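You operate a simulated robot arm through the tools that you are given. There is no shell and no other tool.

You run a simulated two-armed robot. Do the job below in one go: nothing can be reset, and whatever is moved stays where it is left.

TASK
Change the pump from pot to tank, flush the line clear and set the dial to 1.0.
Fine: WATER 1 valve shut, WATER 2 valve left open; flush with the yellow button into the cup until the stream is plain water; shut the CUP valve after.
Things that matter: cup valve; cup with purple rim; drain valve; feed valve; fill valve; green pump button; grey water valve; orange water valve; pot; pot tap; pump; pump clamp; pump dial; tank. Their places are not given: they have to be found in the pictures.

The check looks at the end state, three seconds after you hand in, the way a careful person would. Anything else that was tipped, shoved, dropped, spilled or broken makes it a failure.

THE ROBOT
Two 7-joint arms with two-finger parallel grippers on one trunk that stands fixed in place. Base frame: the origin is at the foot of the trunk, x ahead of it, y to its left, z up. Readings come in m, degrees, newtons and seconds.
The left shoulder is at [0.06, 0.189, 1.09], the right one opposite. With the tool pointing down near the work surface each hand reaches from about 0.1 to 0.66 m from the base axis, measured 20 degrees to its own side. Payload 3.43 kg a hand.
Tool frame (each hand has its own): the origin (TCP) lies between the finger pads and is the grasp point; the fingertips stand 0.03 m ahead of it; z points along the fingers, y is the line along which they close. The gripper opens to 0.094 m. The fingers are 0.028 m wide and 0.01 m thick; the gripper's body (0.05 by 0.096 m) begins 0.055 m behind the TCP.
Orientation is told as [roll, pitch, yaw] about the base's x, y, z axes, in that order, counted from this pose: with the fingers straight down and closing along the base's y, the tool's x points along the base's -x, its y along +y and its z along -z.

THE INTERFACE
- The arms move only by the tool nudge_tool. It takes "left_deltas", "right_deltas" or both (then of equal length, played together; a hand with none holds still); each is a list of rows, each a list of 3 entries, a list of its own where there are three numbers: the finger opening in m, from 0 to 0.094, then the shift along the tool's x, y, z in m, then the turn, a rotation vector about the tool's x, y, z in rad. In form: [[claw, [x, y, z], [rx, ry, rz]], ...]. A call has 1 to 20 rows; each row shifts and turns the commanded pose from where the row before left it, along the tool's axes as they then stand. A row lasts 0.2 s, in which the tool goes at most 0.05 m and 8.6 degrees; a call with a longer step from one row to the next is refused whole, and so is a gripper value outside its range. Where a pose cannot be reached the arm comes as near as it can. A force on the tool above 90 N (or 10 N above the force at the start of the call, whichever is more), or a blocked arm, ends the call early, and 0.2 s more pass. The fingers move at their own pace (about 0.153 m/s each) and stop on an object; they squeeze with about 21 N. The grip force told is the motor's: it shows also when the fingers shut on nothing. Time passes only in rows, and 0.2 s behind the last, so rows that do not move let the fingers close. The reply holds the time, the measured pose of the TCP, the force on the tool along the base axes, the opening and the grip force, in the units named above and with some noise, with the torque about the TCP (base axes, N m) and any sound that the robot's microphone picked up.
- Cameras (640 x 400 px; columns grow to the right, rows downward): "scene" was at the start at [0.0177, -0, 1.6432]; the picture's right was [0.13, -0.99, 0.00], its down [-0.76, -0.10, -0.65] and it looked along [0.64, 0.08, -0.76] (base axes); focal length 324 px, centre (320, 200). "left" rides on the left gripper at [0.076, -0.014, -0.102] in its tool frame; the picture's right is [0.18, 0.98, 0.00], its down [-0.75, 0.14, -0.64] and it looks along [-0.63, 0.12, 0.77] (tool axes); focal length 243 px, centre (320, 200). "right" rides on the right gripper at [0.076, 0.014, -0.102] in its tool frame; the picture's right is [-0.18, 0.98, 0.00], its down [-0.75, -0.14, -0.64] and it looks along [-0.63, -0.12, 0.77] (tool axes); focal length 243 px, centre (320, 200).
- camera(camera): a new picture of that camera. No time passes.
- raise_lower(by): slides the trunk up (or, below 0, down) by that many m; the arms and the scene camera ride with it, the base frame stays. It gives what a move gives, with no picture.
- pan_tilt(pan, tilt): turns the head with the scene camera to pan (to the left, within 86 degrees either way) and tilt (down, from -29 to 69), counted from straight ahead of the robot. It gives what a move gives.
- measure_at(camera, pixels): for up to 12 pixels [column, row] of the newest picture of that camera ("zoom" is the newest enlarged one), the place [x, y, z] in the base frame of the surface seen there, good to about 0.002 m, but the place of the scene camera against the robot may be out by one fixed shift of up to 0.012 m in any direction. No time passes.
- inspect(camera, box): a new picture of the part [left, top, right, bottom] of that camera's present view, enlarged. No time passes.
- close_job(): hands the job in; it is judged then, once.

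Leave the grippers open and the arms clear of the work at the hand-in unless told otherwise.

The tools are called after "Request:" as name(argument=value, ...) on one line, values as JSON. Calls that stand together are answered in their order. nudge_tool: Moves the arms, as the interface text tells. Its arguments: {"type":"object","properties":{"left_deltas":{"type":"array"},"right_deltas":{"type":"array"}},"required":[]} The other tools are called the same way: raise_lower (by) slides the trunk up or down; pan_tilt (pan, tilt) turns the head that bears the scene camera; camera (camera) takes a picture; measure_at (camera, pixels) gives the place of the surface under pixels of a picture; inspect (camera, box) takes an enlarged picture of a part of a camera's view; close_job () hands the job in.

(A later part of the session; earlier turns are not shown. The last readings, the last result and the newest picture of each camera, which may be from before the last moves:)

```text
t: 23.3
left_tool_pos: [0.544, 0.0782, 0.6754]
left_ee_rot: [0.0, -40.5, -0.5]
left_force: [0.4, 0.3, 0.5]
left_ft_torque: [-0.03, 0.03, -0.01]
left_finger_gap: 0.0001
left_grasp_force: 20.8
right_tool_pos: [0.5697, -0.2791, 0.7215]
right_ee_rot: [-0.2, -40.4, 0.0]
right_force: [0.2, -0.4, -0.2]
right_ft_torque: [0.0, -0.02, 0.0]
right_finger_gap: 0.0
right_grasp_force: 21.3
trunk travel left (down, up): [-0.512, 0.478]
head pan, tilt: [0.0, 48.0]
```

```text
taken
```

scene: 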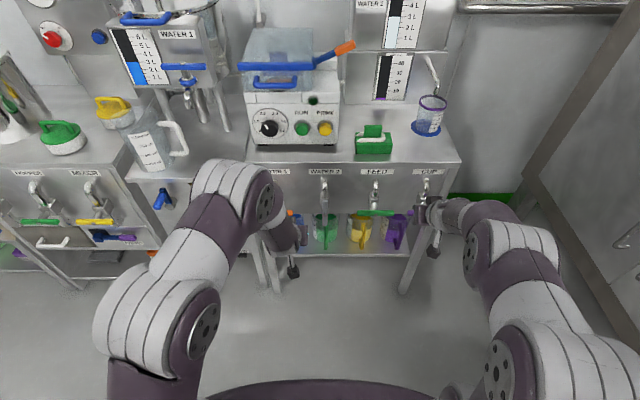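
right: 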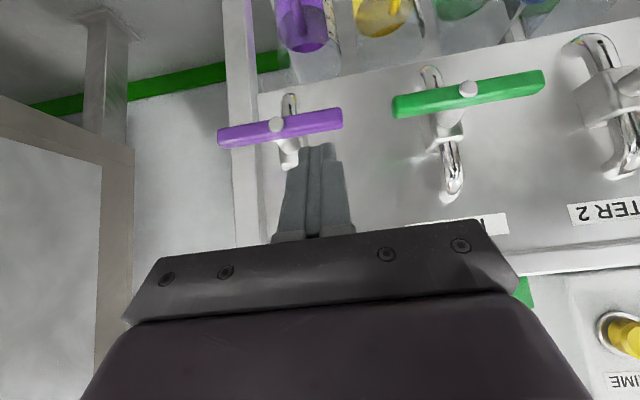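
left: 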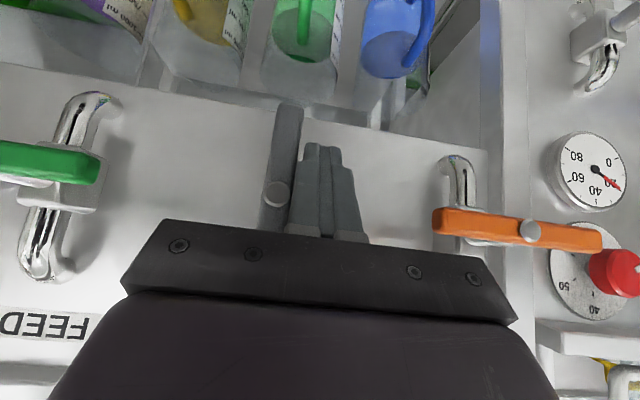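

The right fingers are in front of the purple valve. Before opening it I'll check that the cup stands under its spout and read its scale, and measure the purple bar.

Request:
inspect(camera="scene", box=[360, 40, 480, 165])

Request:
measure_at(camera="right", pixels=[[222, 136], [277, 124], [338, 114], [398, 103], [467, 89], [540, 77]])

```text
3.20 times, centred on (420, 102) of scene
```

zoom: 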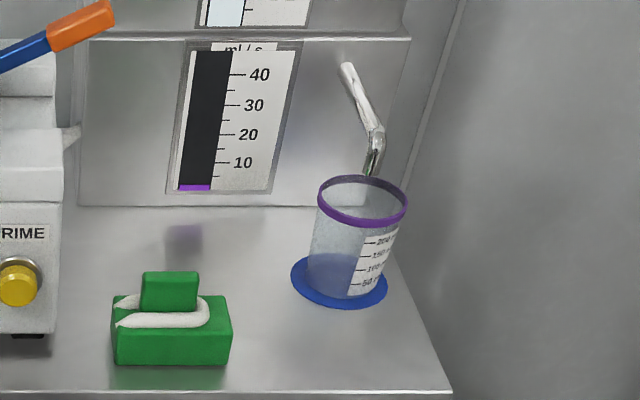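

```text
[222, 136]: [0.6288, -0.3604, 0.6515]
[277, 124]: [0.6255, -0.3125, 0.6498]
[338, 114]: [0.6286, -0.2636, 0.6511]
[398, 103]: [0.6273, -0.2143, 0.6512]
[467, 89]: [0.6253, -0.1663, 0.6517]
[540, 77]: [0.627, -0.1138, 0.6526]
```

The spout is over the cup, which is empty and marked to about 200 ml. The purple bar's centre is (0.6255, −0.3125, 0.650). I'll put the right fingers above its left end and press down along the same arc as before.

Request:
nudge_tool(right_deltas=[[0.0, [-0.0158, 0.0045, 0.023], [0, 0, 0]], [0.0, [-0.0158, 0.0045, 0.023], [0, 0, 0]], [0.0, [0.0065, 0.002, 0.0076], [0, 0, 0]], [0.0, [0.0065, 0.001, 0.0076], [0, 0, 0]], [0.0, [0.0065, 0, 0.0076], [0, 0, 0]], [0.0, [0.0052, -0.001, 0.0061], [0, 0, 0]]])

Request:
camera(camera="right")

```text
t: 24.7
left_tool_pos: [0.5448, 0.0764, 0.6744]
left_ee_rot: [-0.1, -40.5, -0.5]
left_force: [-0.6, -0.5, -0.5]
left_ft_torque: [0.01, -0.03, 0.0]
left_finger_gap: 0.0001
left_grasp_force: 21.1
right_tool_pos: [0.6232, -0.2671, 0.6668]
right_ee_rot: [0.0, -40.1, 0.0]
right_force: [0.0, -0.4, 2.0]
right_ft_torque: [-0.02, -0.04, 0.02]
right_finger_gap: 0.0
right_grasp_force: 20.8
trunk travel left (down, up): [-0.512, 0.478]
head pan, tilt: [0.0, 48.0]
```

```text
taken
```

right: 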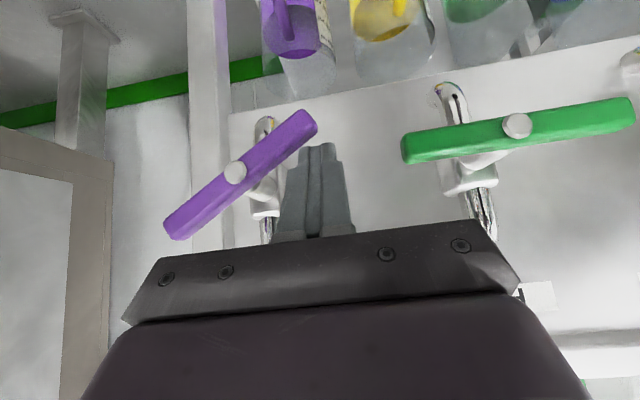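

The purple bar is turning the same way. I'll continue the arc to upright.

Request:
nudge_tool(right_deltas=[[0.0, [0.0045, -0.005, 0.0053], [0, 0, 0]], [0.0, [0.0052, -0.007, 0.0061], [0, 0, 0]], [0.0, [0.0036, -0.0095, 0.0042], [0, 0, 0]], [0.0, [0.0013, -0.0065, 0.0015], [0, 0, 0]]])

Request:
camera(camera="right")

Request:
inspect(camera="scene", box=[360, 40, 480, 165])

```text
t: 25.7
left_tool_pos: [0.5437, 0.079, 0.6746]
left_ee_rot: [-0.2, -40.4, -0.4]
left_force: [-0.3, -0.5, -0.8]
left_ft_torque: [0.02, 0.0, 0.02]
left_finger_gap: 0.0
left_grasp_force: 20.6
right_tool_pos: [0.6245, -0.2945, 0.6447]
right_ee_rot: [0.0, -40.1, 0.2]
right_force: [0.3, 11.5, -0.5]
right_ft_torque: [-0.03, 0.01, 0.0]
right_finger_gap: 0.0
right_grasp_force: 20.9
trunk travel left (down, up): [-0.512, 0.478]
head pan, tilt: [0.0, 48.0]
```

```text
taken
```

right: 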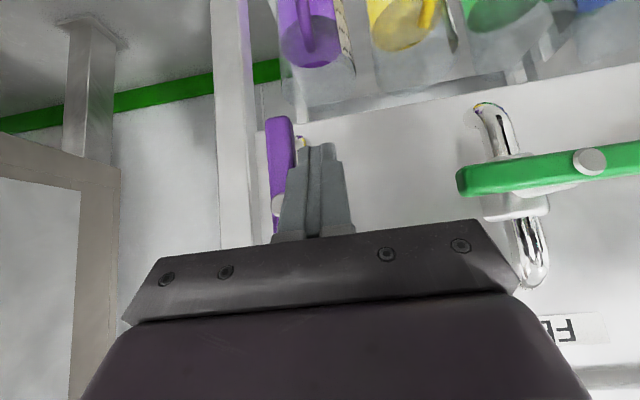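

```text
3.20 times, centred on (420, 102) of scene
```

zoom: 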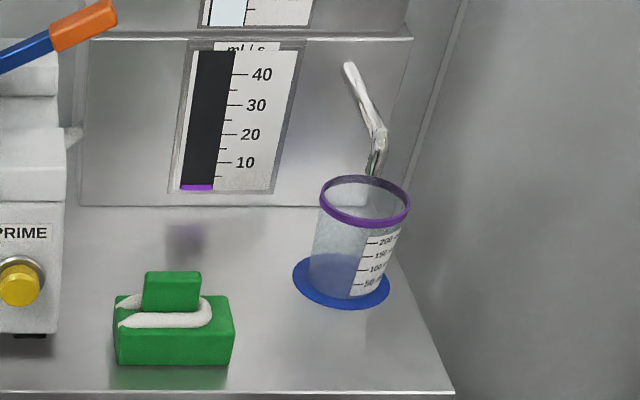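

The CUP valve is open and nothing flows by itself. I'll draw the right hand back a little and raise the left hand in front of the pump's yellow PRIME button.

Request:
nudge_tool(right_deltas=[[0.0, [0, 0.012, 0], [0, 0, 0]], [0.0, [0.0207, 0, -0.0374], [0, 0, 0]], [0.0, [0.0207, 0, -0.0374], [0, 0, 0]], [0.0, [0, 0, 0], [0, 0, 0]], [0.0, [0, 0, 0], [0, 0, 0]]], left_deltas=[[0.0, [-0.0292, -0.018, -0.0342], [0, 0, 0]], [0.0, [-0.0292, -0.018, -0.0342], [0, 0, 0]], [0.0, [-0.0292, -0.018, -0.0342], [0, 0, 0]], [0.0, [-0.0292, -0.018, -0.0342], [0, 0, 0]], [0.0, [-0.0292, -0.018, -0.0342], [0, 0, 0]]])

Request:
camera(camera="left")

Request:
camera(camera="scene")

```text
t: 26.9
left_tool_pos: [0.5436, -0.0127, 0.9017]
left_ee_rot: [-0.2, -40.5, -0.5]
left_force: [-0.1, 0.2, 0.2]
left_ft_torque: [-0.03, 0.0, -0.03]
left_finger_gap: 0.0
left_grasp_force: 21.3
right_tool_pos: [0.5414, -0.2838, 0.6777]
right_ee_rot: [0.0, -40.1, 0.0]
right_force: [0.1, 0.6, 0.2]
right_ft_torque: [0.01, -0.01, -0.02]
right_finger_gap: 0.0
right_grasp_force: 21.0
trunk travel left (down, up): [-0.512, 0.478]
head pan, tilt: [0.0, 48.0]
```

```text
taken
```

left: 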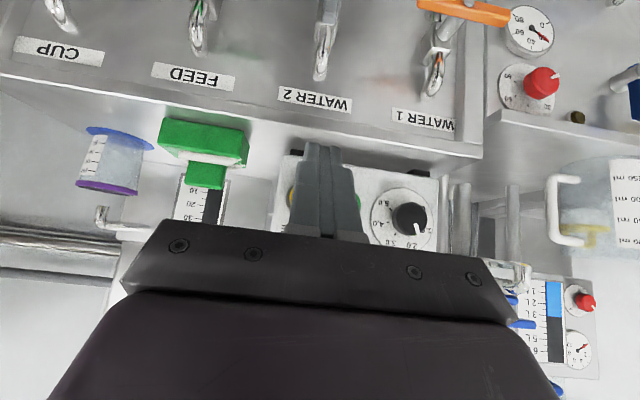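

```text
taken
```

scene: 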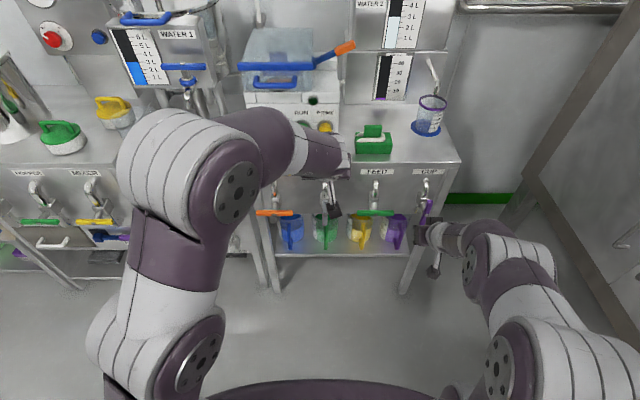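

The wrist camera shows the panel ahead, and the cup and gauge are visible to the scene camera. I'll move 0.05 m forward and tilt the hand more toward horizontal.

Request:
nudge_tool(left_deltas=[[0.0, [-0.019, 0, 0.0162], [0, -0.14, 0]], [0.0, [-0.0155, 0, 0.0195], [0, -0.14, 0]], [0.0, [0, 0, 0], [0, -0.1, 0]]])

Request:
camera(camera="left")

```text
t: 27.7
left_tool_pos: [0.5939, -0.0119, 0.8992]
left_ee_rot: [-0.2, -62.2, -0.4]
left_force: [-0.4, -0.8, -1.4]
left_ft_torque: [0.02, -0.07, -0.01]
left_finger_gap: 0.0002
left_grasp_force: 21.0
right_tool_pos: [0.5413, -0.2843, 0.6777]
right_ee_rot: [0.0, -40.1, -0.1]
right_force: [-0.2, 0.0, 0.1]
right_ft_torque: [0.01, 0.02, 0.02]
right_finger_gap: 0.0002
right_grasp_force: 21.2
trunk travel left (down, up): [-0.512, 0.478]
head pan, tilt: [0.0, 48.0]
```

```text
taken
```

left: 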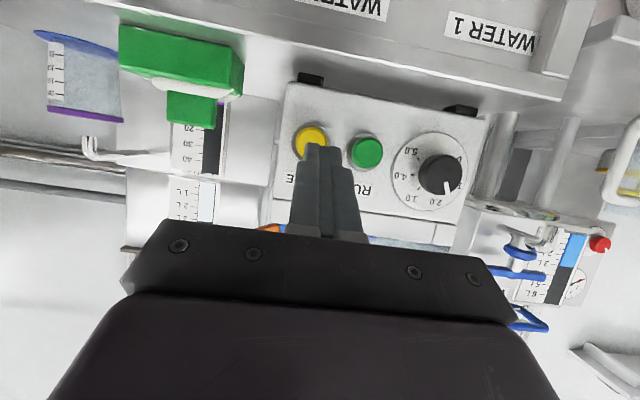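

The hand now points within 28° of horizontal. I'll measure the yellow and green buttons, the panel and the dial in this view.

Request:
measure_at(camera="left", pixels=[[306, 138], [300, 132], [318, 133], [295, 160], [365, 152], [378, 145], [440, 175], [446, 187], [425, 195], [330, 115], [470, 135], [390, 220]])

Request:
inspect(camera="left", box=[270, 80, 490, 240])

```text
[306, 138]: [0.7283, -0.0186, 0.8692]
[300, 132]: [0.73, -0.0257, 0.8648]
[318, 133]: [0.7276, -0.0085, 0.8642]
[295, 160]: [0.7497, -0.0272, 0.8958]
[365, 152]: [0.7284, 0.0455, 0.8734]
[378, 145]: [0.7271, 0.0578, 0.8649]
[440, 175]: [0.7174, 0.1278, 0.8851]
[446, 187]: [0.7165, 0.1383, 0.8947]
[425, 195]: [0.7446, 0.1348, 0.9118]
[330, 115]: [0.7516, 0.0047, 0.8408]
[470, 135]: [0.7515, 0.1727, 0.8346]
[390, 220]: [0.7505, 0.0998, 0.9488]
```

```text
2.50 times, centred on (380, 160) of left
```

zoom: 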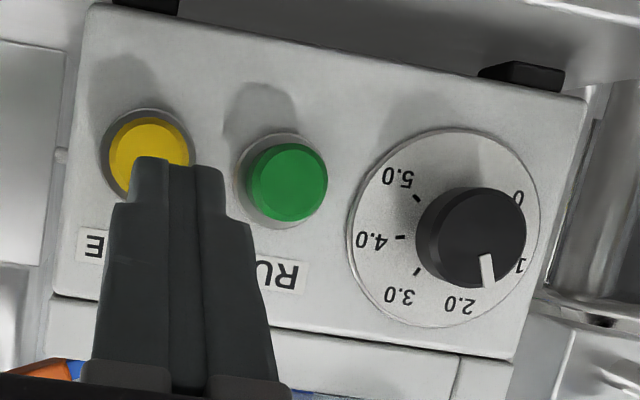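

The panel is upright at x≈0.7505, and the yellow button's face is at about (0.728, −0.017, 0.872). I'll bring the closed fingertips close in front of it without touching.

Request:
nudge_tool(left_deltas=[[0.0, [-0.0141, -0.0023, 0.0407], [0, 0, 0]], [0.0, [-0.0141, -0.0023, 0.0407], [0, 0, 0]], [0.0, [-0.0023, 0, 0.0044], [0, 0, 0]]])

Request:
camera(camera="left")

Request:
camera(camera="scene")

```text
t: 28.5
left_tool_pos: [0.6816, -0.0175, 0.8858]
left_ee_rot: [0.0, -62.3, -0.4]
left_force: [-1.2, -0.8, 0.7]
left_ft_torque: [0.01, -0.01, -0.03]
left_finger_gap: 0.0004
left_grasp_force: 21.3
right_tool_pos: [0.5412, -0.2825, 0.6765]
right_ee_rot: [0.0, -40.2, 0.0]
right_force: [-0.4, -0.1, -0.1]
right_ft_torque: [-0.02, -0.04, 0.01]
right_finger_gap: 0.0
right_grasp_force: 20.8
trunk travel left (down, up): [-0.512, 0.478]
head pan, tilt: [0.0, 48.0]
```

```text
taken
```

left: 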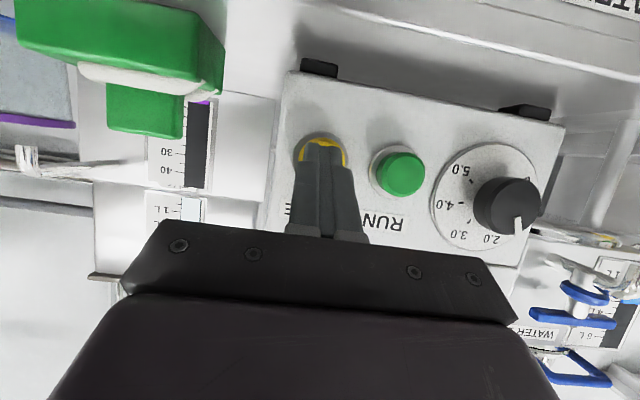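

```text
taken
```

scene: 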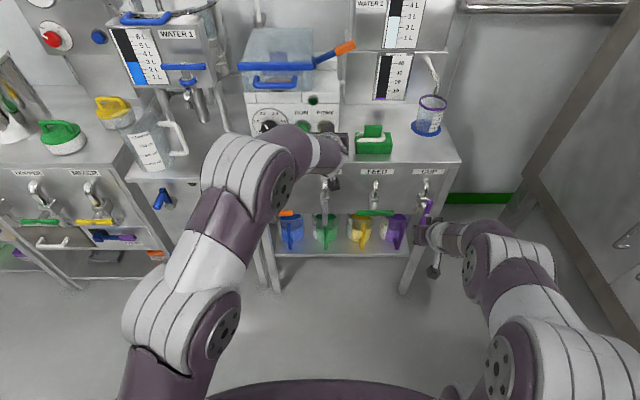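

The fingertips are centred on the yellow button, and the scene camera can see the cup and flow gauge. I'll press in small steps, watching the force.

Request:
nudge_tool(left_deltas=[[0.0, [-0.0028, 0, 0.0053], [0, 0, 0]], [0.0, [-0.0028, 0, 0.0053], [0, 0, 0]], [0.0, [-0.0023, 0, 0.0044], [0, 0, 0]], [0.0, [-0.0019, 0, 0.0035], [0, 0, 0]]])

Request:
inspect(camera="scene", box=[360, 40, 480, 165])

Request:
inspect(camera="scene", box=[240, 80, 360, 165])

```text
t: 29.5
left_tool_pos: [0.7036, -0.0182, 0.8864]
left_ee_rot: [-0.1, -62.2, -0.4]
left_force: [-7.6, 0.7, 0.0]
left_ft_torque: [-0.09, -0.01, 0.03]
left_finger_gap: 0.0
left_grasp_force: 21.1
right_tool_pos: [0.5406, -0.2842, 0.677]
right_ee_rot: [0.0, -40.2, 0.0]
right_force: [0.1, -0.2, -0.7]
right_ft_torque: [0.03, 0.0, 0.0]
right_finger_gap: 0.0001
right_grasp_force: 21.2
trunk travel left (down, up): [-0.512, 0.478]
head pan, tilt: [0.0, 48.0]
heard: click
```

```text
3.20 times, centred on (420, 102) of scene
```

zoom: 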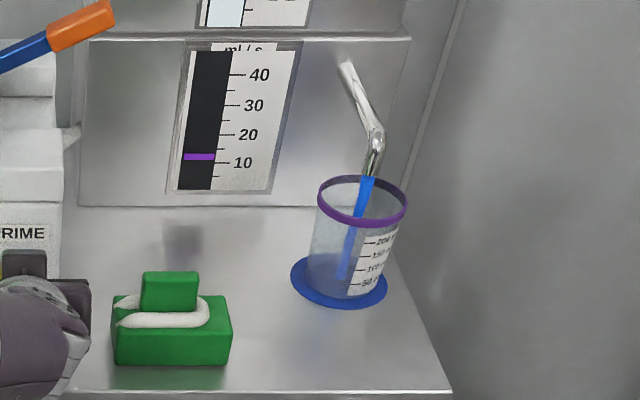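

```text
4.71 times, centred on (300, 122) of scene
```

zoom: 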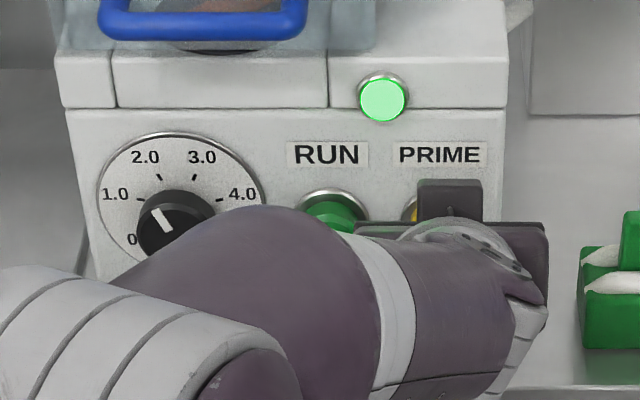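

A click: the lamp is lit, the flow is about 12 ml/s and a blue stream (pot water) runs into the cup. I'll hold the button about 2 s more and look again.

Request:
nudge_tool(left_deltas=[[0.0, [0, 0, 0], [0, 0, 0]], [0.0, [0, 0, 0], [0, 0, 0]], [0.0, [0, 0, 0], [0, 0, 0]], [0.0, [0, 0, 0], [0, 0, 0]], [0.0, [0, 0, 0], [0, 0, 0]], [0.0, [0, 0, 0], [0, 0, 0]], [0.0, [0, 0, 0], [0, 0, 0]], [0.0, [0, 0, 0], [0, 0, 0]]])

Request:
inspect(camera="scene", box=[370, 65, 460, 140])

```text
t: 31.3
left_tool_pos: [0.7024, -0.0175, 0.8859]
left_ee_rot: [-0.1, -62.2, -0.4]
left_force: [-10.5, 0.2, -3.4]
left_ft_torque: [0.01, 0.1, 0.02]
left_finger_gap: 0.0
left_grasp_force: 20.7
right_tool_pos: [0.5416, -0.2838, 0.6762]
right_ee_rot: [-0.1, -40.1, 0.0]
right_force: [0.0, 0.6, -0.2]
right_ft_torque: [0.01, -0.03, -0.01]
right_finger_gap: 0.0002
right_grasp_force: 20.9
trunk travel left (down, up): [-0.512, 0.478]
head pan, tilt: [0.0, 48.0]
```

```text
5.33 times, centred on (415, 102) of scene
```

zoom: 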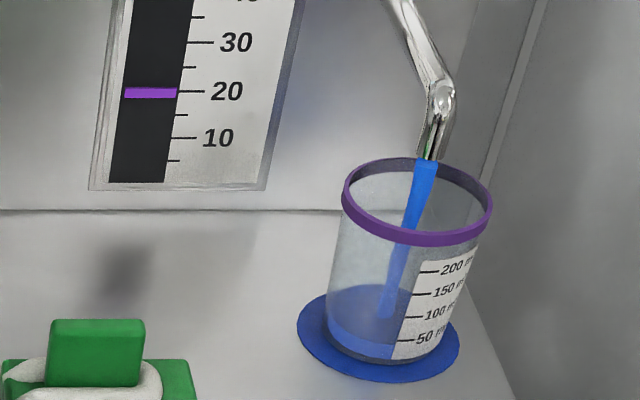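

The flow is now 20 ml/s, the stream is still blue and the cup holds about 40 ml. I'll hold for about 2 s more.

Request:
nudge_tool(left_deltas=[[0.0, [0, 0, 0], [0, 0, 0]], [0.0, [0, 0, 0], [0, 0, 0]], [0.0, [0, 0, 0], [0, 0, 0]], [0.0, [0, 0, 0], [0, 0, 0]], [0.0, [0, 0, 0], [0, 0, 0]], [0.0, [0, 0, 0], [0, 0, 0]], [0.0, [0, 0, 0], [0, 0, 0]], [0.0, [0, 0, 0], [0, 0, 0]]])

Request:
inspect(camera="scene", box=[370, 65, 460, 140])

```text
t: 33.1
left_tool_pos: [0.7026, -0.0188, 0.8866]
left_ee_rot: [-0.3, -62.3, -0.5]
left_force: [-10.7, 0.3, -4.0]
left_ft_torque: [-0.06, 0.17, 0.01]
left_finger_gap: 0.0002
left_grasp_force: 20.2
right_tool_pos: [0.5409, -0.2835, 0.6778]
right_ee_rot: [0.0, -40.1, 0.1]
right_force: [0.3, -0.1, 0.6]
right_ft_torque: [-0.01, -0.03, -0.01]
right_finger_gap: 0.0002
right_grasp_force: 21.1
trunk travel left (down, up): [-0.512, 0.478]
head pan, tilt: [0.0, 48.0]
```

```text
5.33 times, centred on (415, 102) of scene
```

zoom: 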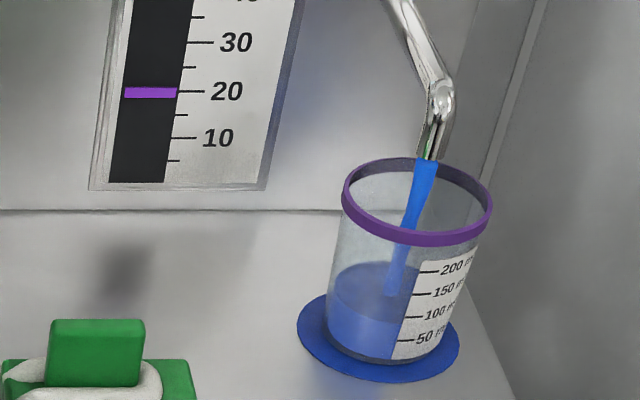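

About 75 ml is in the cup and the stream is still blue. I'll hold another 1.4 s.

Request:
nudge_tool(left_deltas=[[0.0, [0, 0, 0], [0, 0, 0]], [0.0, [0, 0, 0], [0, 0, 0]], [0.0, [0, 0, 0], [0, 0, 0]], [0.0, [0, 0, 0], [0, 0, 0]], [0.0, [0, 0, 0], [0, 0, 0]], [0.0, [0, 0, 0], [0, 0, 0]]])

Request:
inspect(camera="scene", box=[370, 65, 460, 140])

```text
t: 34.5
left_tool_pos: [0.7034, -0.0185, 0.8864]
left_ee_rot: [-0.1, -62.3, -0.5]
left_force: [-10.4, 0.9, -3.3]
left_ft_torque: [-0.02, 0.16, 0.0]
left_finger_gap: 0.0
left_grasp_force: 21.1
right_tool_pos: [0.54, -0.2826, 0.6776]
right_ee_rot: [0.0, -40.1, 0.1]
right_force: [0.0, -1.1, 0.1]
right_ft_torque: [-0.01, -0.01, 0.02]
right_finger_gap: 0.0
right_grasp_force: 21.2
trunk travel left (down, up): [-0.512, 0.478]
head pan, tilt: [0.0, 48.0]
```

```text
5.33 times, centred on (415, 102) of scene
```

zoom: 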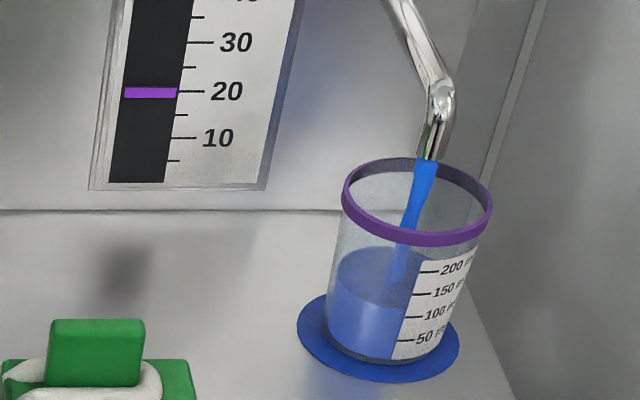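

About 105 ml is in the cup and the stream is still blue. I'll hold another 1.4 s.

Request:
nudge_tool(left_deltas=[[0.0, [0, 0, 0], [0, 0, 0]], [0.0, [0, 0, 0], [0, 0, 0]], [0.0, [0, 0, 0], [0, 0, 0]], [0.0, [0, 0, 0], [0, 0, 0]], [0.0, [0, 0, 0], [0, 0, 0]], [0.0, [0, 0, 0], [0, 0, 0]]])

Request:
inspect(camera="scene", box=[370, 65, 460, 140])

```text
t: 35.9
left_tool_pos: [0.7026, -0.0177, 0.8876]
left_ee_rot: [-0.3, -62.3, -0.4]
left_force: [-10.3, -0.2, -3.1]
left_ft_torque: [0.0, 0.08, 0.02]
left_finger_gap: 0.0
left_grasp_force: 20.8
right_tool_pos: [0.5403, -0.2831, 0.6776]
right_ee_rot: [0.0, -40.0, 0.0]
right_force: [-0.1, 0.1, 0.7]
right_ft_torque: [-0.03, 0.03, -0.01]
right_finger_gap: 0.0002
right_grasp_force: 21.0
trunk travel left (down, up): [-0.512, 0.478]
head pan, tilt: [0.0, 48.0]
```

```text
5.33 times, centred on (415, 102) of scene
```

zoom: 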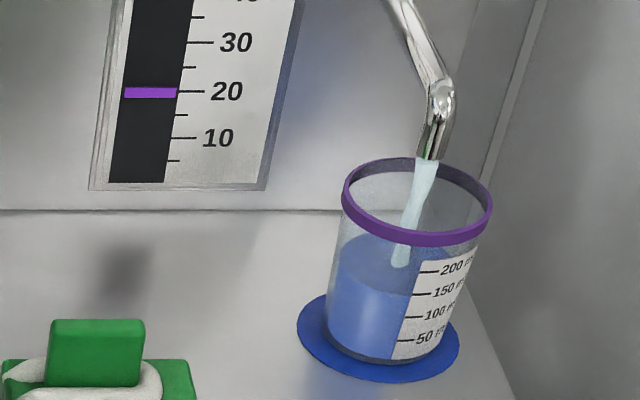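

The stream has turned pale like the tank's water, at about 135 ml. I'll hold a moment longer (about 0.6 s) to be sure and look again.

Request:
nudge_tool(left_deltas=[[0.0, [0, 0, 0], [0, 0, 0]], [0.0, [0, 0, 0], [0, 0, 0]], [0.0, [0, 0, 0], [0, 0, 0]]])

Request:
inspect(camera="scene", box=[370, 65, 460, 140])

```text
t: 36.7
left_tool_pos: [0.7027, -0.0186, 0.8879]
left_ee_rot: [-0.2, -62.2, -0.3]
left_force: [-10.4, 0.2, -3.1]
left_ft_torque: [-0.05, 0.12, 0.03]
left_finger_gap: 0.0002
left_grasp_force: 20.6
right_tool_pos: [0.5404, -0.2843, 0.6772]
right_ee_rot: [-0.1, -40.2, 0.0]
right_force: [-0.6, 0.6, 0.0]
right_ft_torque: [0.03, -0.03, 0.0]
right_finger_gap: 0.0003
right_grasp_force: 21.0
trunk travel left (down, up): [-0.512, 0.478]
head pan, tilt: [0.0, 48.0]
```

```text
5.33 times, centred on (415, 102) of scene
```

zoom: 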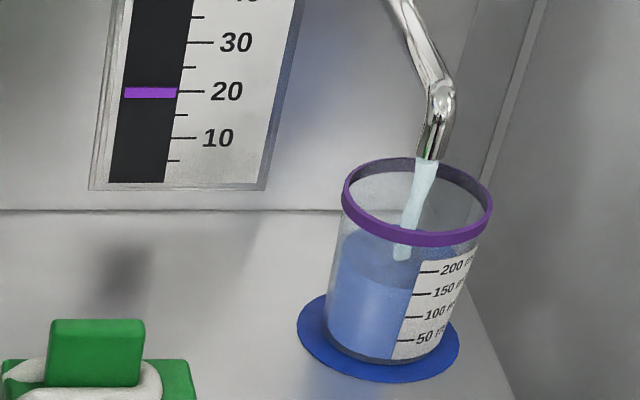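

The stream is steadily plain water. I'll release the yellow button by drawing the left fingers straight back, then check that the flow stops.

Request:
nudge_tool(left_deltas=[[0.0, [0.007, 0, -0.0133], [0, 0, 0]], [0.0, [0.0093, 0, -0.0177], [0, 0, 0]], [0.0, [0.014, 0, -0.0265], [0, 0, 0]]])

Request:
inspect(camera="scene", box=[370, 65, 460, 140])

Request:
camera(camera="left")

Request:
camera(camera="scene")

Request:
camera(camera="right")

```text
t: 37.5
left_tool_pos: [0.6371, -0.0144, 0.8875]
left_ee_rot: [-0.2, -62.3, -0.3]
left_force: [-0.1, 0.8, -0.1]
left_ft_torque: [0.0, -0.03, -0.01]
left_finger_gap: 0.0001
left_grasp_force: 21.9
right_tool_pos: [0.5414, -0.2834, 0.6777]
right_ee_rot: [0.0, -40.1, 0.0]
right_force: [-0.3, 0.4, -0.3]
right_ft_torque: [-0.01, -0.01, 0.01]
right_finger_gap: 0.0
right_grasp_force: 20.9
trunk travel left (down, up): [-0.512, 0.478]
head pan, tilt: [0.0, 48.0]
```

```text
5.33 times, centred on (415, 102) of scene
```

zoom: 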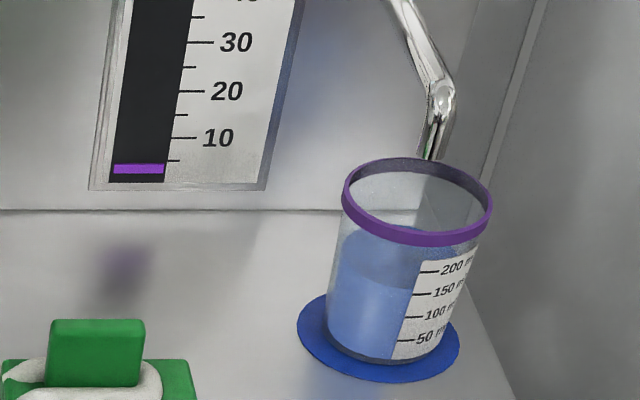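

```text
taken
```

left: 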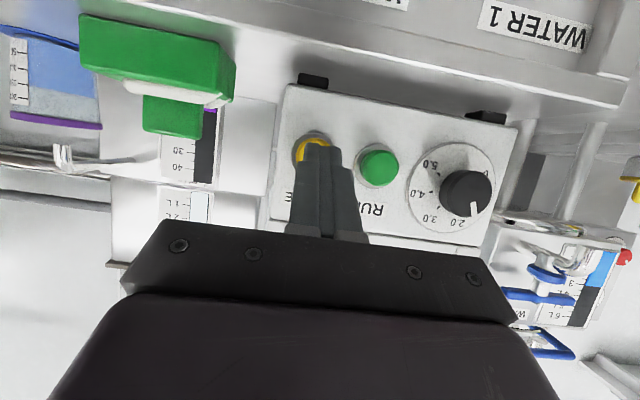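

```text
taken
```

scene: 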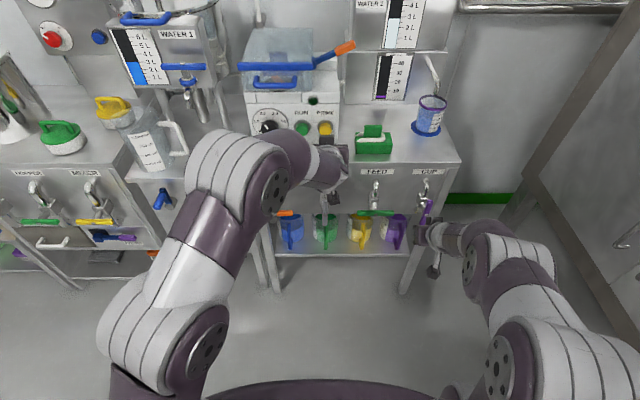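

```text
taken
```

right: 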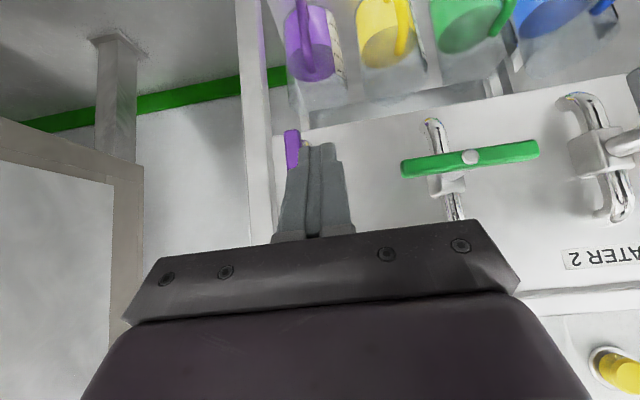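

The flow has stopped and the lamp-side hand is clear. Now I'll bring the right fingers to the left of the purple bar's upper end, ready to shut the CUP valve clockwise.

Request:
nudge_tool(right_deltas=[[0.0, [-0.0214, 0.01, -0.0251], [0, 0, 0]], [0.0, [-0.0308, 0, 0.0263], [0, 0, 0]], [0.0, [-0.0308, 0, 0.0263], [0, 0, 0]]])

Request:
camera(camera="right")

```text
t: 38.3
left_tool_pos: [0.6387, -0.0133, 0.886]
left_ee_rot: [-0.2, -62.2, -0.4]
left_force: [0.4, 0.0, 1.5]
left_ft_torque: [-0.01, -0.02, -0.02]
left_finger_gap: 0.0
left_grasp_force: 21.2
right_tool_pos: [0.6223, -0.2708, 0.7072]
right_ee_rot: [0.0, -40.0, 0.0]
right_force: [0.5, -0.3, 0.1]
right_ft_torque: [0.0, -0.01, -0.01]
right_finger_gap: 0.0001
right_grasp_force: 20.7
trunk travel left (down, up): [-0.512, 0.478]
head pan, tilt: [0.0, 48.0]
```

```text
taken
```

right: 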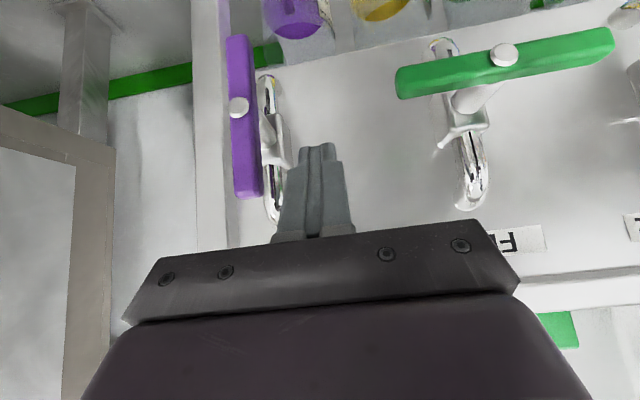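

The fingertips stand left of the purple bar's top. I'll push right to start shutting it.

Request:
nudge_tool(right_deltas=[[0.0, [0, -0.013, 0], [0, 0, 0]], [0.0, [0, -0.009, 0], [0, 0, 0]], [0.0, [0, -0.009, 0], [0, 0, 0]], [0.0, [0.0013, -0.009, 0.0015], [0, 0, 0]], [0.0, [0.0039, -0.011, 0.0046], [0, 0, 0]]])

Request:
camera(camera="right")

```text
t: 39.5
left_tool_pos: [0.6379, -0.0156, 0.8866]
left_ee_rot: [-0.2, -62.1, -0.4]
left_force: [-0.4, -0.2, -0.1]
left_ft_torque: [-0.01, 0.0, -0.03]
left_finger_gap: 0.0
left_grasp_force: 21.4
right_tool_pos: [0.626, -0.3248, 0.7007]
right_ee_rot: [0.0, -40.1, 0.0]
right_force: [0.0, -0.9, 1.6]
right_ft_torque: [-0.09, 0.01, -0.01]
right_finger_gap: 0.0
right_grasp_force: 21.3
trunk travel left (down, up): [-0.512, 0.478]
head pan, tilt: [0.0, 48.0]
```

```text
taken
```

right: 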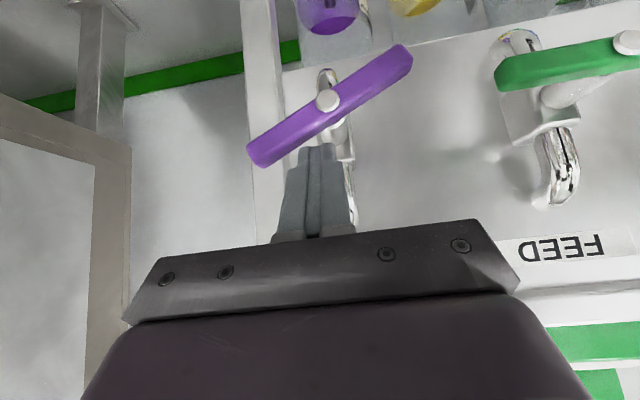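

It is about two thirds of the way. I'll press the end down in smaller steps to the stop.

Request:
nudge_tool(right_deltas=[[0.0, [0.0026, -0.008, 0.003], [0, 0, 0]], [0.0, [0.0032, -0.004, 0.0038], [0, 0, 0]], [0.0, [0.0019, -0.001, 0.0023], [0, 0, 0]]])

Request:
camera(camera="right")

```text
t: 40.3
left_tool_pos: [0.6374, -0.0148, 0.8871]
left_ee_rot: [-0.3, -62.2, -0.3]
left_force: [0.8, -0.1, -0.9]
left_ft_torque: [-0.01, -0.01, -0.02]
left_finger_gap: 0.0001
left_grasp_force: 21.2
right_tool_pos: [0.6244, -0.3359, 0.6907]
right_ee_rot: [-0.2, -40.3, 0.1]
right_force: [-0.3, 1.8, 9.8]
right_ft_torque: [0.08, -0.09, 0.06]
right_finger_gap: 0.0
right_grasp_force: 21.6
trunk travel left (down, up): [-0.512, 0.478]
head pan, tilt: [0.0, 48.0]
```

```text
taken
```

right: 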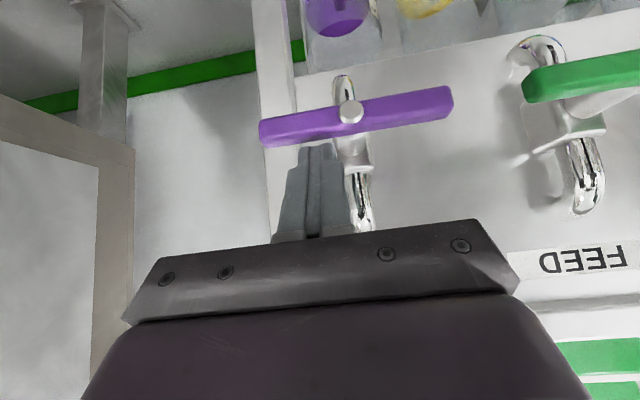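

The purple bar is level, with about 10 N against its stop. I'll measure along it to confirm.

Request:
measure_at(camera="right", pixels=[[268, 132], [300, 127], [350, 112], [400, 105], [447, 97], [530, 84], [600, 74]])

```text
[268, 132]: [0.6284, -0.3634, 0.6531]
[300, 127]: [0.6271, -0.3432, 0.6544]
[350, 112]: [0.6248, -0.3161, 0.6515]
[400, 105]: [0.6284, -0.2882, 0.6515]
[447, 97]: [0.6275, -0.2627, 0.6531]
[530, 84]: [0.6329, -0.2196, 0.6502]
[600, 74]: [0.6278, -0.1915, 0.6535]
```

The CUP valve is shut. I'll back the right hand up and away from the bench, and move the left hand back and to the left so the dial is seen clearly.

Request:
nudge_tool(right_deltas=[[0.0, [-0.0065, 0, -0.0076], [0, 0, 0]], [0.0, [-0.013, 0, -0.0152], [0, 0, 0]], [0.0, [0.03, 0, -0.026], [0, 0, 0]], [0.0, [0.03, 0, -0.026], [0, 0, 0]], [0.0, [0.03, 0, -0.026], [0, 0, 0]], [0.0, [0, 0, 0], [0, 0, 0]], [0.0, [0, 0, 0], [0, 0, 0]], [0.0, [0, 0, 0], [0, 0, 0]], [0.0, [0, 0, 0], [0, 0, 0]]], left_deltas=[[0.0, [0.0163, 0, -0.031], [0, 0, 0]], [0.0, [0.0163, 0, -0.031], [0, 0, 0]], [0.0, [0, 0.043, 0], [0, 0, 0]], [0.0, [0, 0.043, 0], [0, 0, 0]], [0.0, [0, 0.043, 0], [0, 0, 0]], [0.0, [0, 0.043, 0], [0, 0, 0]], [0.0, [0, 0.043, 0], [0, 0, 0]], [0.0, [0, 0.043, 0], [0, 0, 0]], [0.0, [0, 0.043, 0], [0, 0, 0]]])

Request:
camera(camera="scene")

Request:
inspect(camera="scene", box=[244, 98, 308, 138])

```text
t: 42.3
left_tool_pos: [0.5726, 0.2905, 0.8849]
left_ee_rot: [-0.3, -62.1, -0.2]
left_force: [0.7, -0.4, 0.6]
left_ft_torque: [-0.01, -0.01, 0.0]
left_finger_gap: 0.0001
left_grasp_force: 20.8
right_tool_pos: [0.5057, -0.3377, 0.7194]
right_ee_rot: [-0.1, -40.0, 0.0]
right_force: [-0.5, 0.7, -0.2]
right_ft_torque: [-0.04, -0.01, 0.01]
right_finger_gap: 0.0
right_grasp_force: 21.2
trunk travel left (down, up): [-0.512, 0.478]
head pan, tilt: [0.0, 48.0]
```

```text
taken
```

scene: 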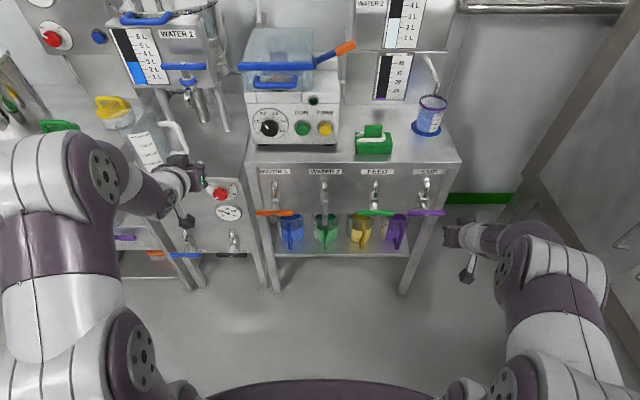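

```text
10.00 times, centred on (276, 118) of scene
```

zoom: 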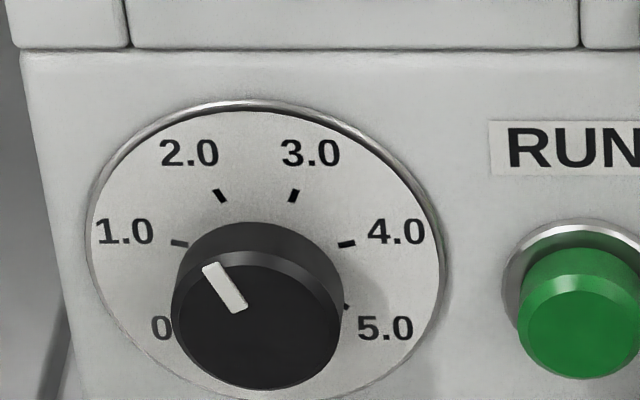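

Now I see the dial well. The ticks are about 50° apart (1.0 at upper left, 165°), and the white pointer stands between 1.0 and 2.0, at about 1.7–1.9. I'll measure the ticks, the knob face and the pointer.

Request:
measure_at(camera="zoom", pixels=[[180, 243], [219, 195], [293, 195], [347, 244], [209, 268], [240, 307], [256, 320], [180, 320], [332, 320], [256, 380], [256, 270], [140, 330]])

```text
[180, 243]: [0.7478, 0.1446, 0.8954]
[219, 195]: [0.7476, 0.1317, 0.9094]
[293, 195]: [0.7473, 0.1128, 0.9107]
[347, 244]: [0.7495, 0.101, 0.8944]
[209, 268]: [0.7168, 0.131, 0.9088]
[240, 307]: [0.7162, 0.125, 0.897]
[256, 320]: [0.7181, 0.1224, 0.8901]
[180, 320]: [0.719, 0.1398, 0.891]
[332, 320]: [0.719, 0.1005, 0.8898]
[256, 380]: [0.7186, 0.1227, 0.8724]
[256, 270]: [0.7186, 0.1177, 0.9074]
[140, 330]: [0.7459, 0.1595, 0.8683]
```

The knob is about 44 mm across, centred (true frame) near (0.716, 0.1346, 0.8775), with its pointer near 2.0. I'll bring the left hand in front of it with the fingers open 0.075 m, tilting further toward horizontal.

Request:
nudge_tool(left_deltas=[[0.075, [0, -0.039, 0], [0, 0, 0]], [0.075, [0, -0.039, 0], [0, 0, 0]], [0.075, [0, -0.039, 0], [0, 0, 0]], [0.075, [0, -0.039, 0], [0, 0, 0]], [0.075, [-0.0155, 0, 0.032], [0, -0.14, 0]], [0.075, [-0.003, 0, 0.034], [0, -0.14, 0]]])

Request:
camera(camera="left")

```text
t: 43.7
left_tool_pos: [0.6415, 0.1311, 0.8767]
left_ee_rot: [-0.4, -78.4, -0.2]
left_force: [1.5, 0.5, -0.1]
left_ft_torque: [-0.01, -0.02, -0.01]
left_finger_gap: 0.0752
left_grasp_force: 0.0
right_tool_pos: [0.5073, -0.3375, 0.7187]
right_ee_rot: [0.1, -40.2, 0.0]
right_force: [-0.2, -0.5, 0.3]
right_ft_torque: [0.0, 0.0, 0.02]
right_finger_gap: 0.0002
right_grasp_force: 21.0
trunk travel left (down, up): [-0.512, 0.478]
head pan, tilt: [0.0, 48.0]
```

```text
taken
```

left: 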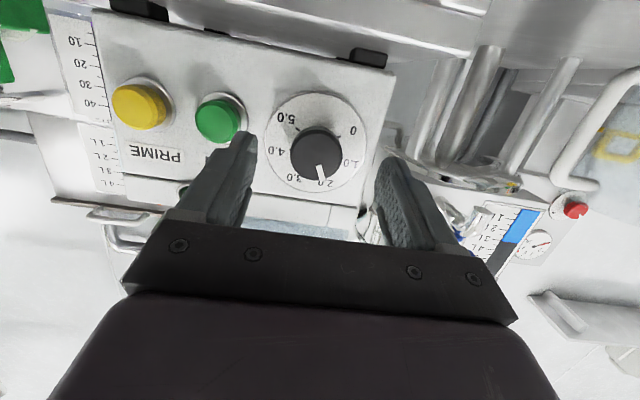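

The pointer clearly stands at 2.0. I'll zoom in and measure the knob in this view to centre the grip.

Request:
inspect(camera="left", box=[260, 85, 380, 205])

Request:
measure_at(camera="left", pixels=[[297, 155], [337, 155], [317, 138], [315, 172], [317, 155], [320, 175], [285, 150], [360, 160], [310, 100], [350, 210]])

```text
3.33 times, centred on (320, 145) of left
```

zoom: 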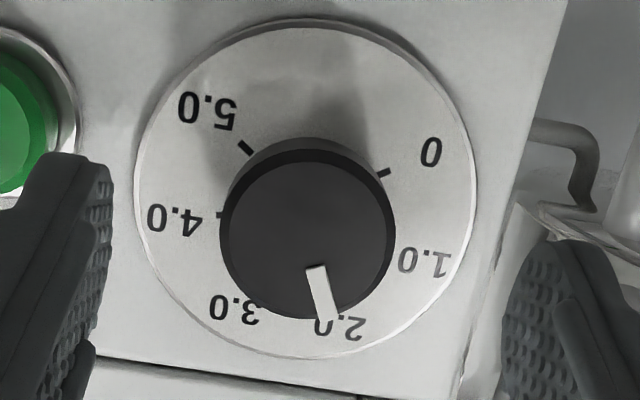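

```text
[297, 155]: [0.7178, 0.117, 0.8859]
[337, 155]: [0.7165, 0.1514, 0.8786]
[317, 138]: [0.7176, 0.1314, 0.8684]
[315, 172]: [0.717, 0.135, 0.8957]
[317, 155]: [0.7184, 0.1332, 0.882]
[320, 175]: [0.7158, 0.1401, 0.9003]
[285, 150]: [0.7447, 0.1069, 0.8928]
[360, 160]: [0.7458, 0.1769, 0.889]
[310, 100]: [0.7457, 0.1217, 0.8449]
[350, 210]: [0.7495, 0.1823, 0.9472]
```

Knob centre is about (0.717, 0.1335, 0.880) and the panel is at x≈0.7455. I'll slide the open fingers over the knob, stopping about 8 mm short of the panel.

Request:
nudge_tool(left_deltas=[[0.075, [-0.0082, 0.0012, 0.0323], [0, 0, 0]], [0.075, [-0.0082, 0.0012, 0.0323], [0, 0, 0]]])

Request:
camera(camera="left")

Request:
inspect(camera="scene", box=[230, 80, 326, 140])

```text
t: 44.3
left_tool_pos: [0.7045, 0.1335, 0.8825]
left_ee_rot: [-0.6, -78.2, 0.0]
left_force: [0.1, 0.3, -0.2]
left_ft_torque: [-0.02, 0.01, -0.02]
left_finger_gap: 0.075
left_grasp_force: 0.0
right_tool_pos: [0.5066, -0.338, 0.7182]
right_ee_rot: [0.1, -40.1, -0.1]
right_force: [-0.1, -0.5, 0.1]
right_ft_torque: [0.04, -0.02, 0.02]
right_finger_gap: 0.0
right_grasp_force: 21.4
trunk travel left (down, up): [-0.512, 0.478]
head pan, tilt: [0.0, 48.0]
```

```text
taken
```

left: 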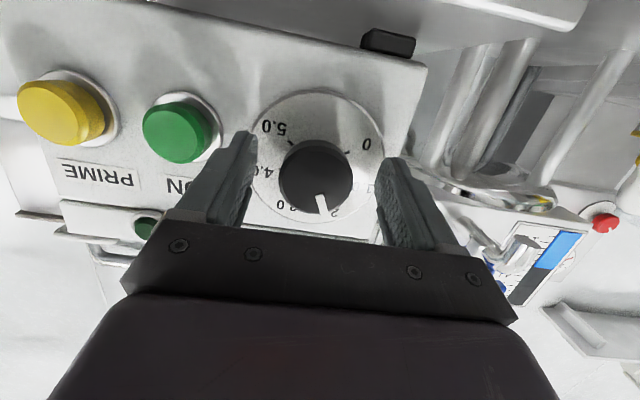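

```text
6.67 times, centred on (278, 110) of scene
```

zoom: 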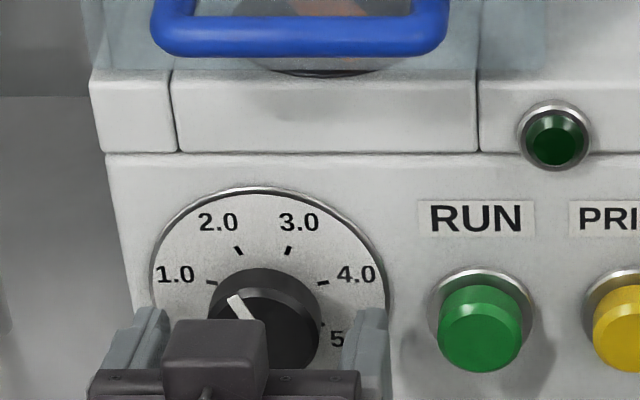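

The fingers flank the knob evenly and the lamp is off. I'll close them on it.

Request:
nudge_tool(left_deltas=[[0.06, [0, 0, 0], [0, 0, 0]], [0.05, [0, 0, 0], [0, 0, 0]], [0.03, [0, 0, 0], [0, 0, 0]], [0.03, [0, 0, 0], [0, 0, 0]]])

Request:
camera(camera="left")

```text
t: 45.3
left_tool_pos: [0.7064, 0.132, 0.8814]
left_ee_rot: [-0.1, -78.3, -0.4]
left_force: [0.9, -4.4, 0.2]
left_ft_torque: [-0.01, -0.19, 0.02]
left_finger_gap: 0.0435
left_grasp_force: 44.8
right_tool_pos: [0.5065, -0.3378, 0.7192]
right_ee_rot: [0.2, -40.1, -0.1]
right_force: [0.7, 0.3, 0.0]
right_ft_torque: [-0.02, 0.02, -0.02]
right_finger_gap: 0.0
right_grasp_force: 21.2
trunk travel left (down, up): [-0.512, 0.478]
head pan, tilt: [0.0, 48.0]
```

```text
taken
```

left: 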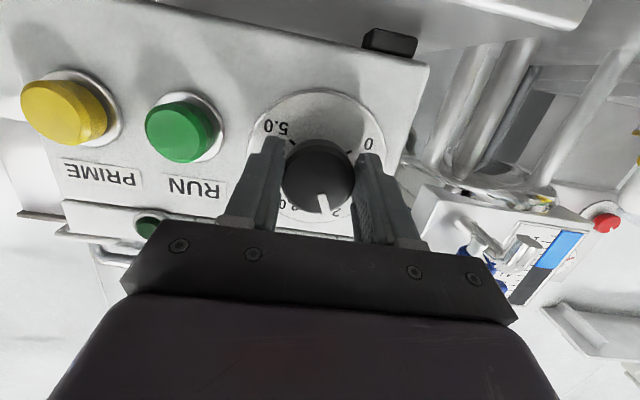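

The grip is good (gap 43.5 mm). I'll turn the knob counter-clockwise (2.0 toward 1.0) about half of the 50° and look.

Request:
nudge_tool(left_deltas=[[0.03, [0, 0, 0], [0.0291, 0, -0.1426]], [0.03, [0, 0, 0], [0.0291, 0, -0.1426]], [0.03, [0, 0, 0], [0.0291, 0, -0.1426]]])

Request:
camera(camera="left")

Request:
inspect(camera="scene", box=[230, 80, 326, 140])

```text
t: 46.1
left_tool_pos: [0.705, 0.1312, 0.8825]
left_ee_rot: [-66.9, -62.4, 63.7]
left_force: [-2.9, -4.0, 4.5]
left_ft_torque: [0.01, -0.54, 0.38]
left_finger_gap: 0.0435
left_grasp_force: 44.5
right_tool_pos: [0.5056, -0.3376, 0.7198]
right_ee_rot: [0.1, -40.3, -0.2]
right_force: [-0.3, -0.2, -0.1]
right_ft_torque: [0.01, 0.03, 0.0]
right_finger_gap: 0.0
right_grasp_force: 20.9
trunk travel left (down, up): [-0.512, 0.478]
head pan, tilt: [0.0, 48.0]
```

```text
taken
```

left: 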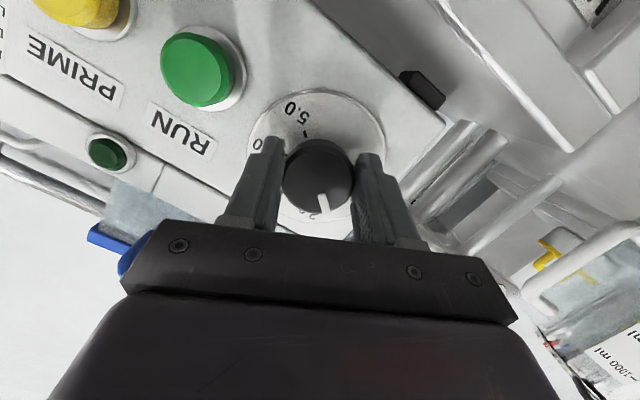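

```text
6.67 times, centred on (278, 110) of scene
```

zoom: 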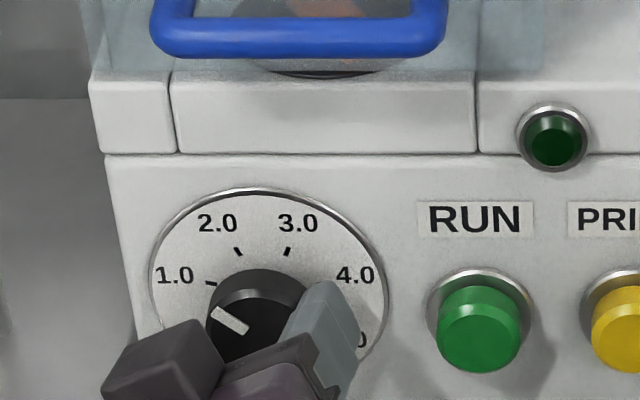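

The knob follows the hand (pointer now between 2.0 and 1.0). I'll turn the remaining 25°.

Request:
nudge_tool(left_deltas=[[0.03, [0, 0, 0], [0.0291, 0, -0.1426]], [0.03, [0, 0, 0], [0.0291, 0, -0.1426]], [0.03, [0, 0, 0], [0.0291, 0, -0.1426]], [0.03, [0, 0, 0], [0, 0, 0]]])

Request:
inspect(camera="scene", box=[244, 98, 308, 138])

Request:
camera(camera="left")

```text
t: 47.1
left_tool_pos: [0.7049, 0.13, 0.8822]
left_ee_rot: [-80.8, -38.9, 74.7]
left_force: [0.0, -4.8, 17.0]
left_ft_torque: [0.08, -0.69, 0.21]
left_finger_gap: 0.0434
left_grasp_force: 44.9
right_tool_pos: [0.5055, -0.3382, 0.7202]
right_ee_rot: [0.0, -40.2, -0.1]
right_force: [-0.6, 0.0, 0.1]
right_ft_torque: [-0.02, -0.04, -0.01]
right_finger_gap: 0.0002
right_grasp_force: 20.9
trunk travel left (down, up): [-0.512, 0.478]
head pan, tilt: [0.0, 48.0]
```

```text
10.00 times, centred on (276, 118) of scene
```

zoom: 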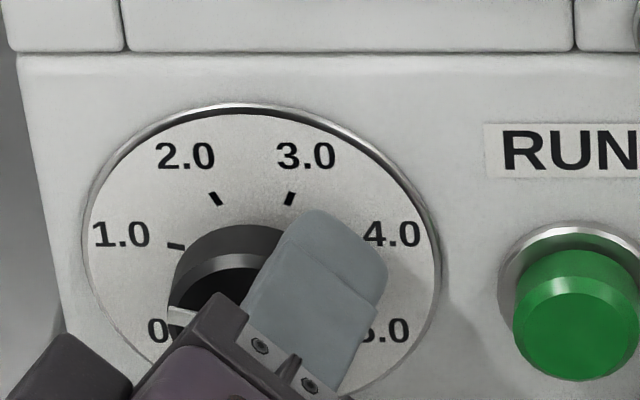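

```text
taken
```

left: 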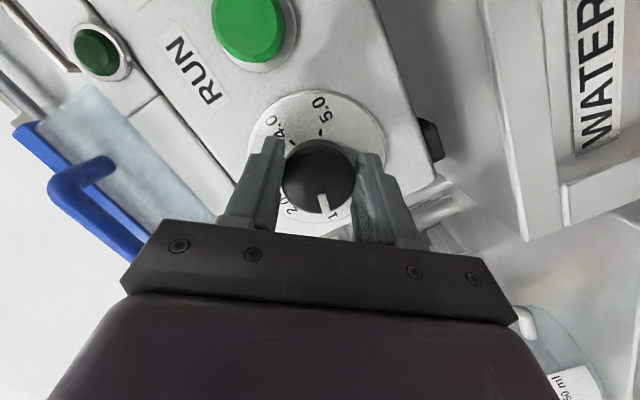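

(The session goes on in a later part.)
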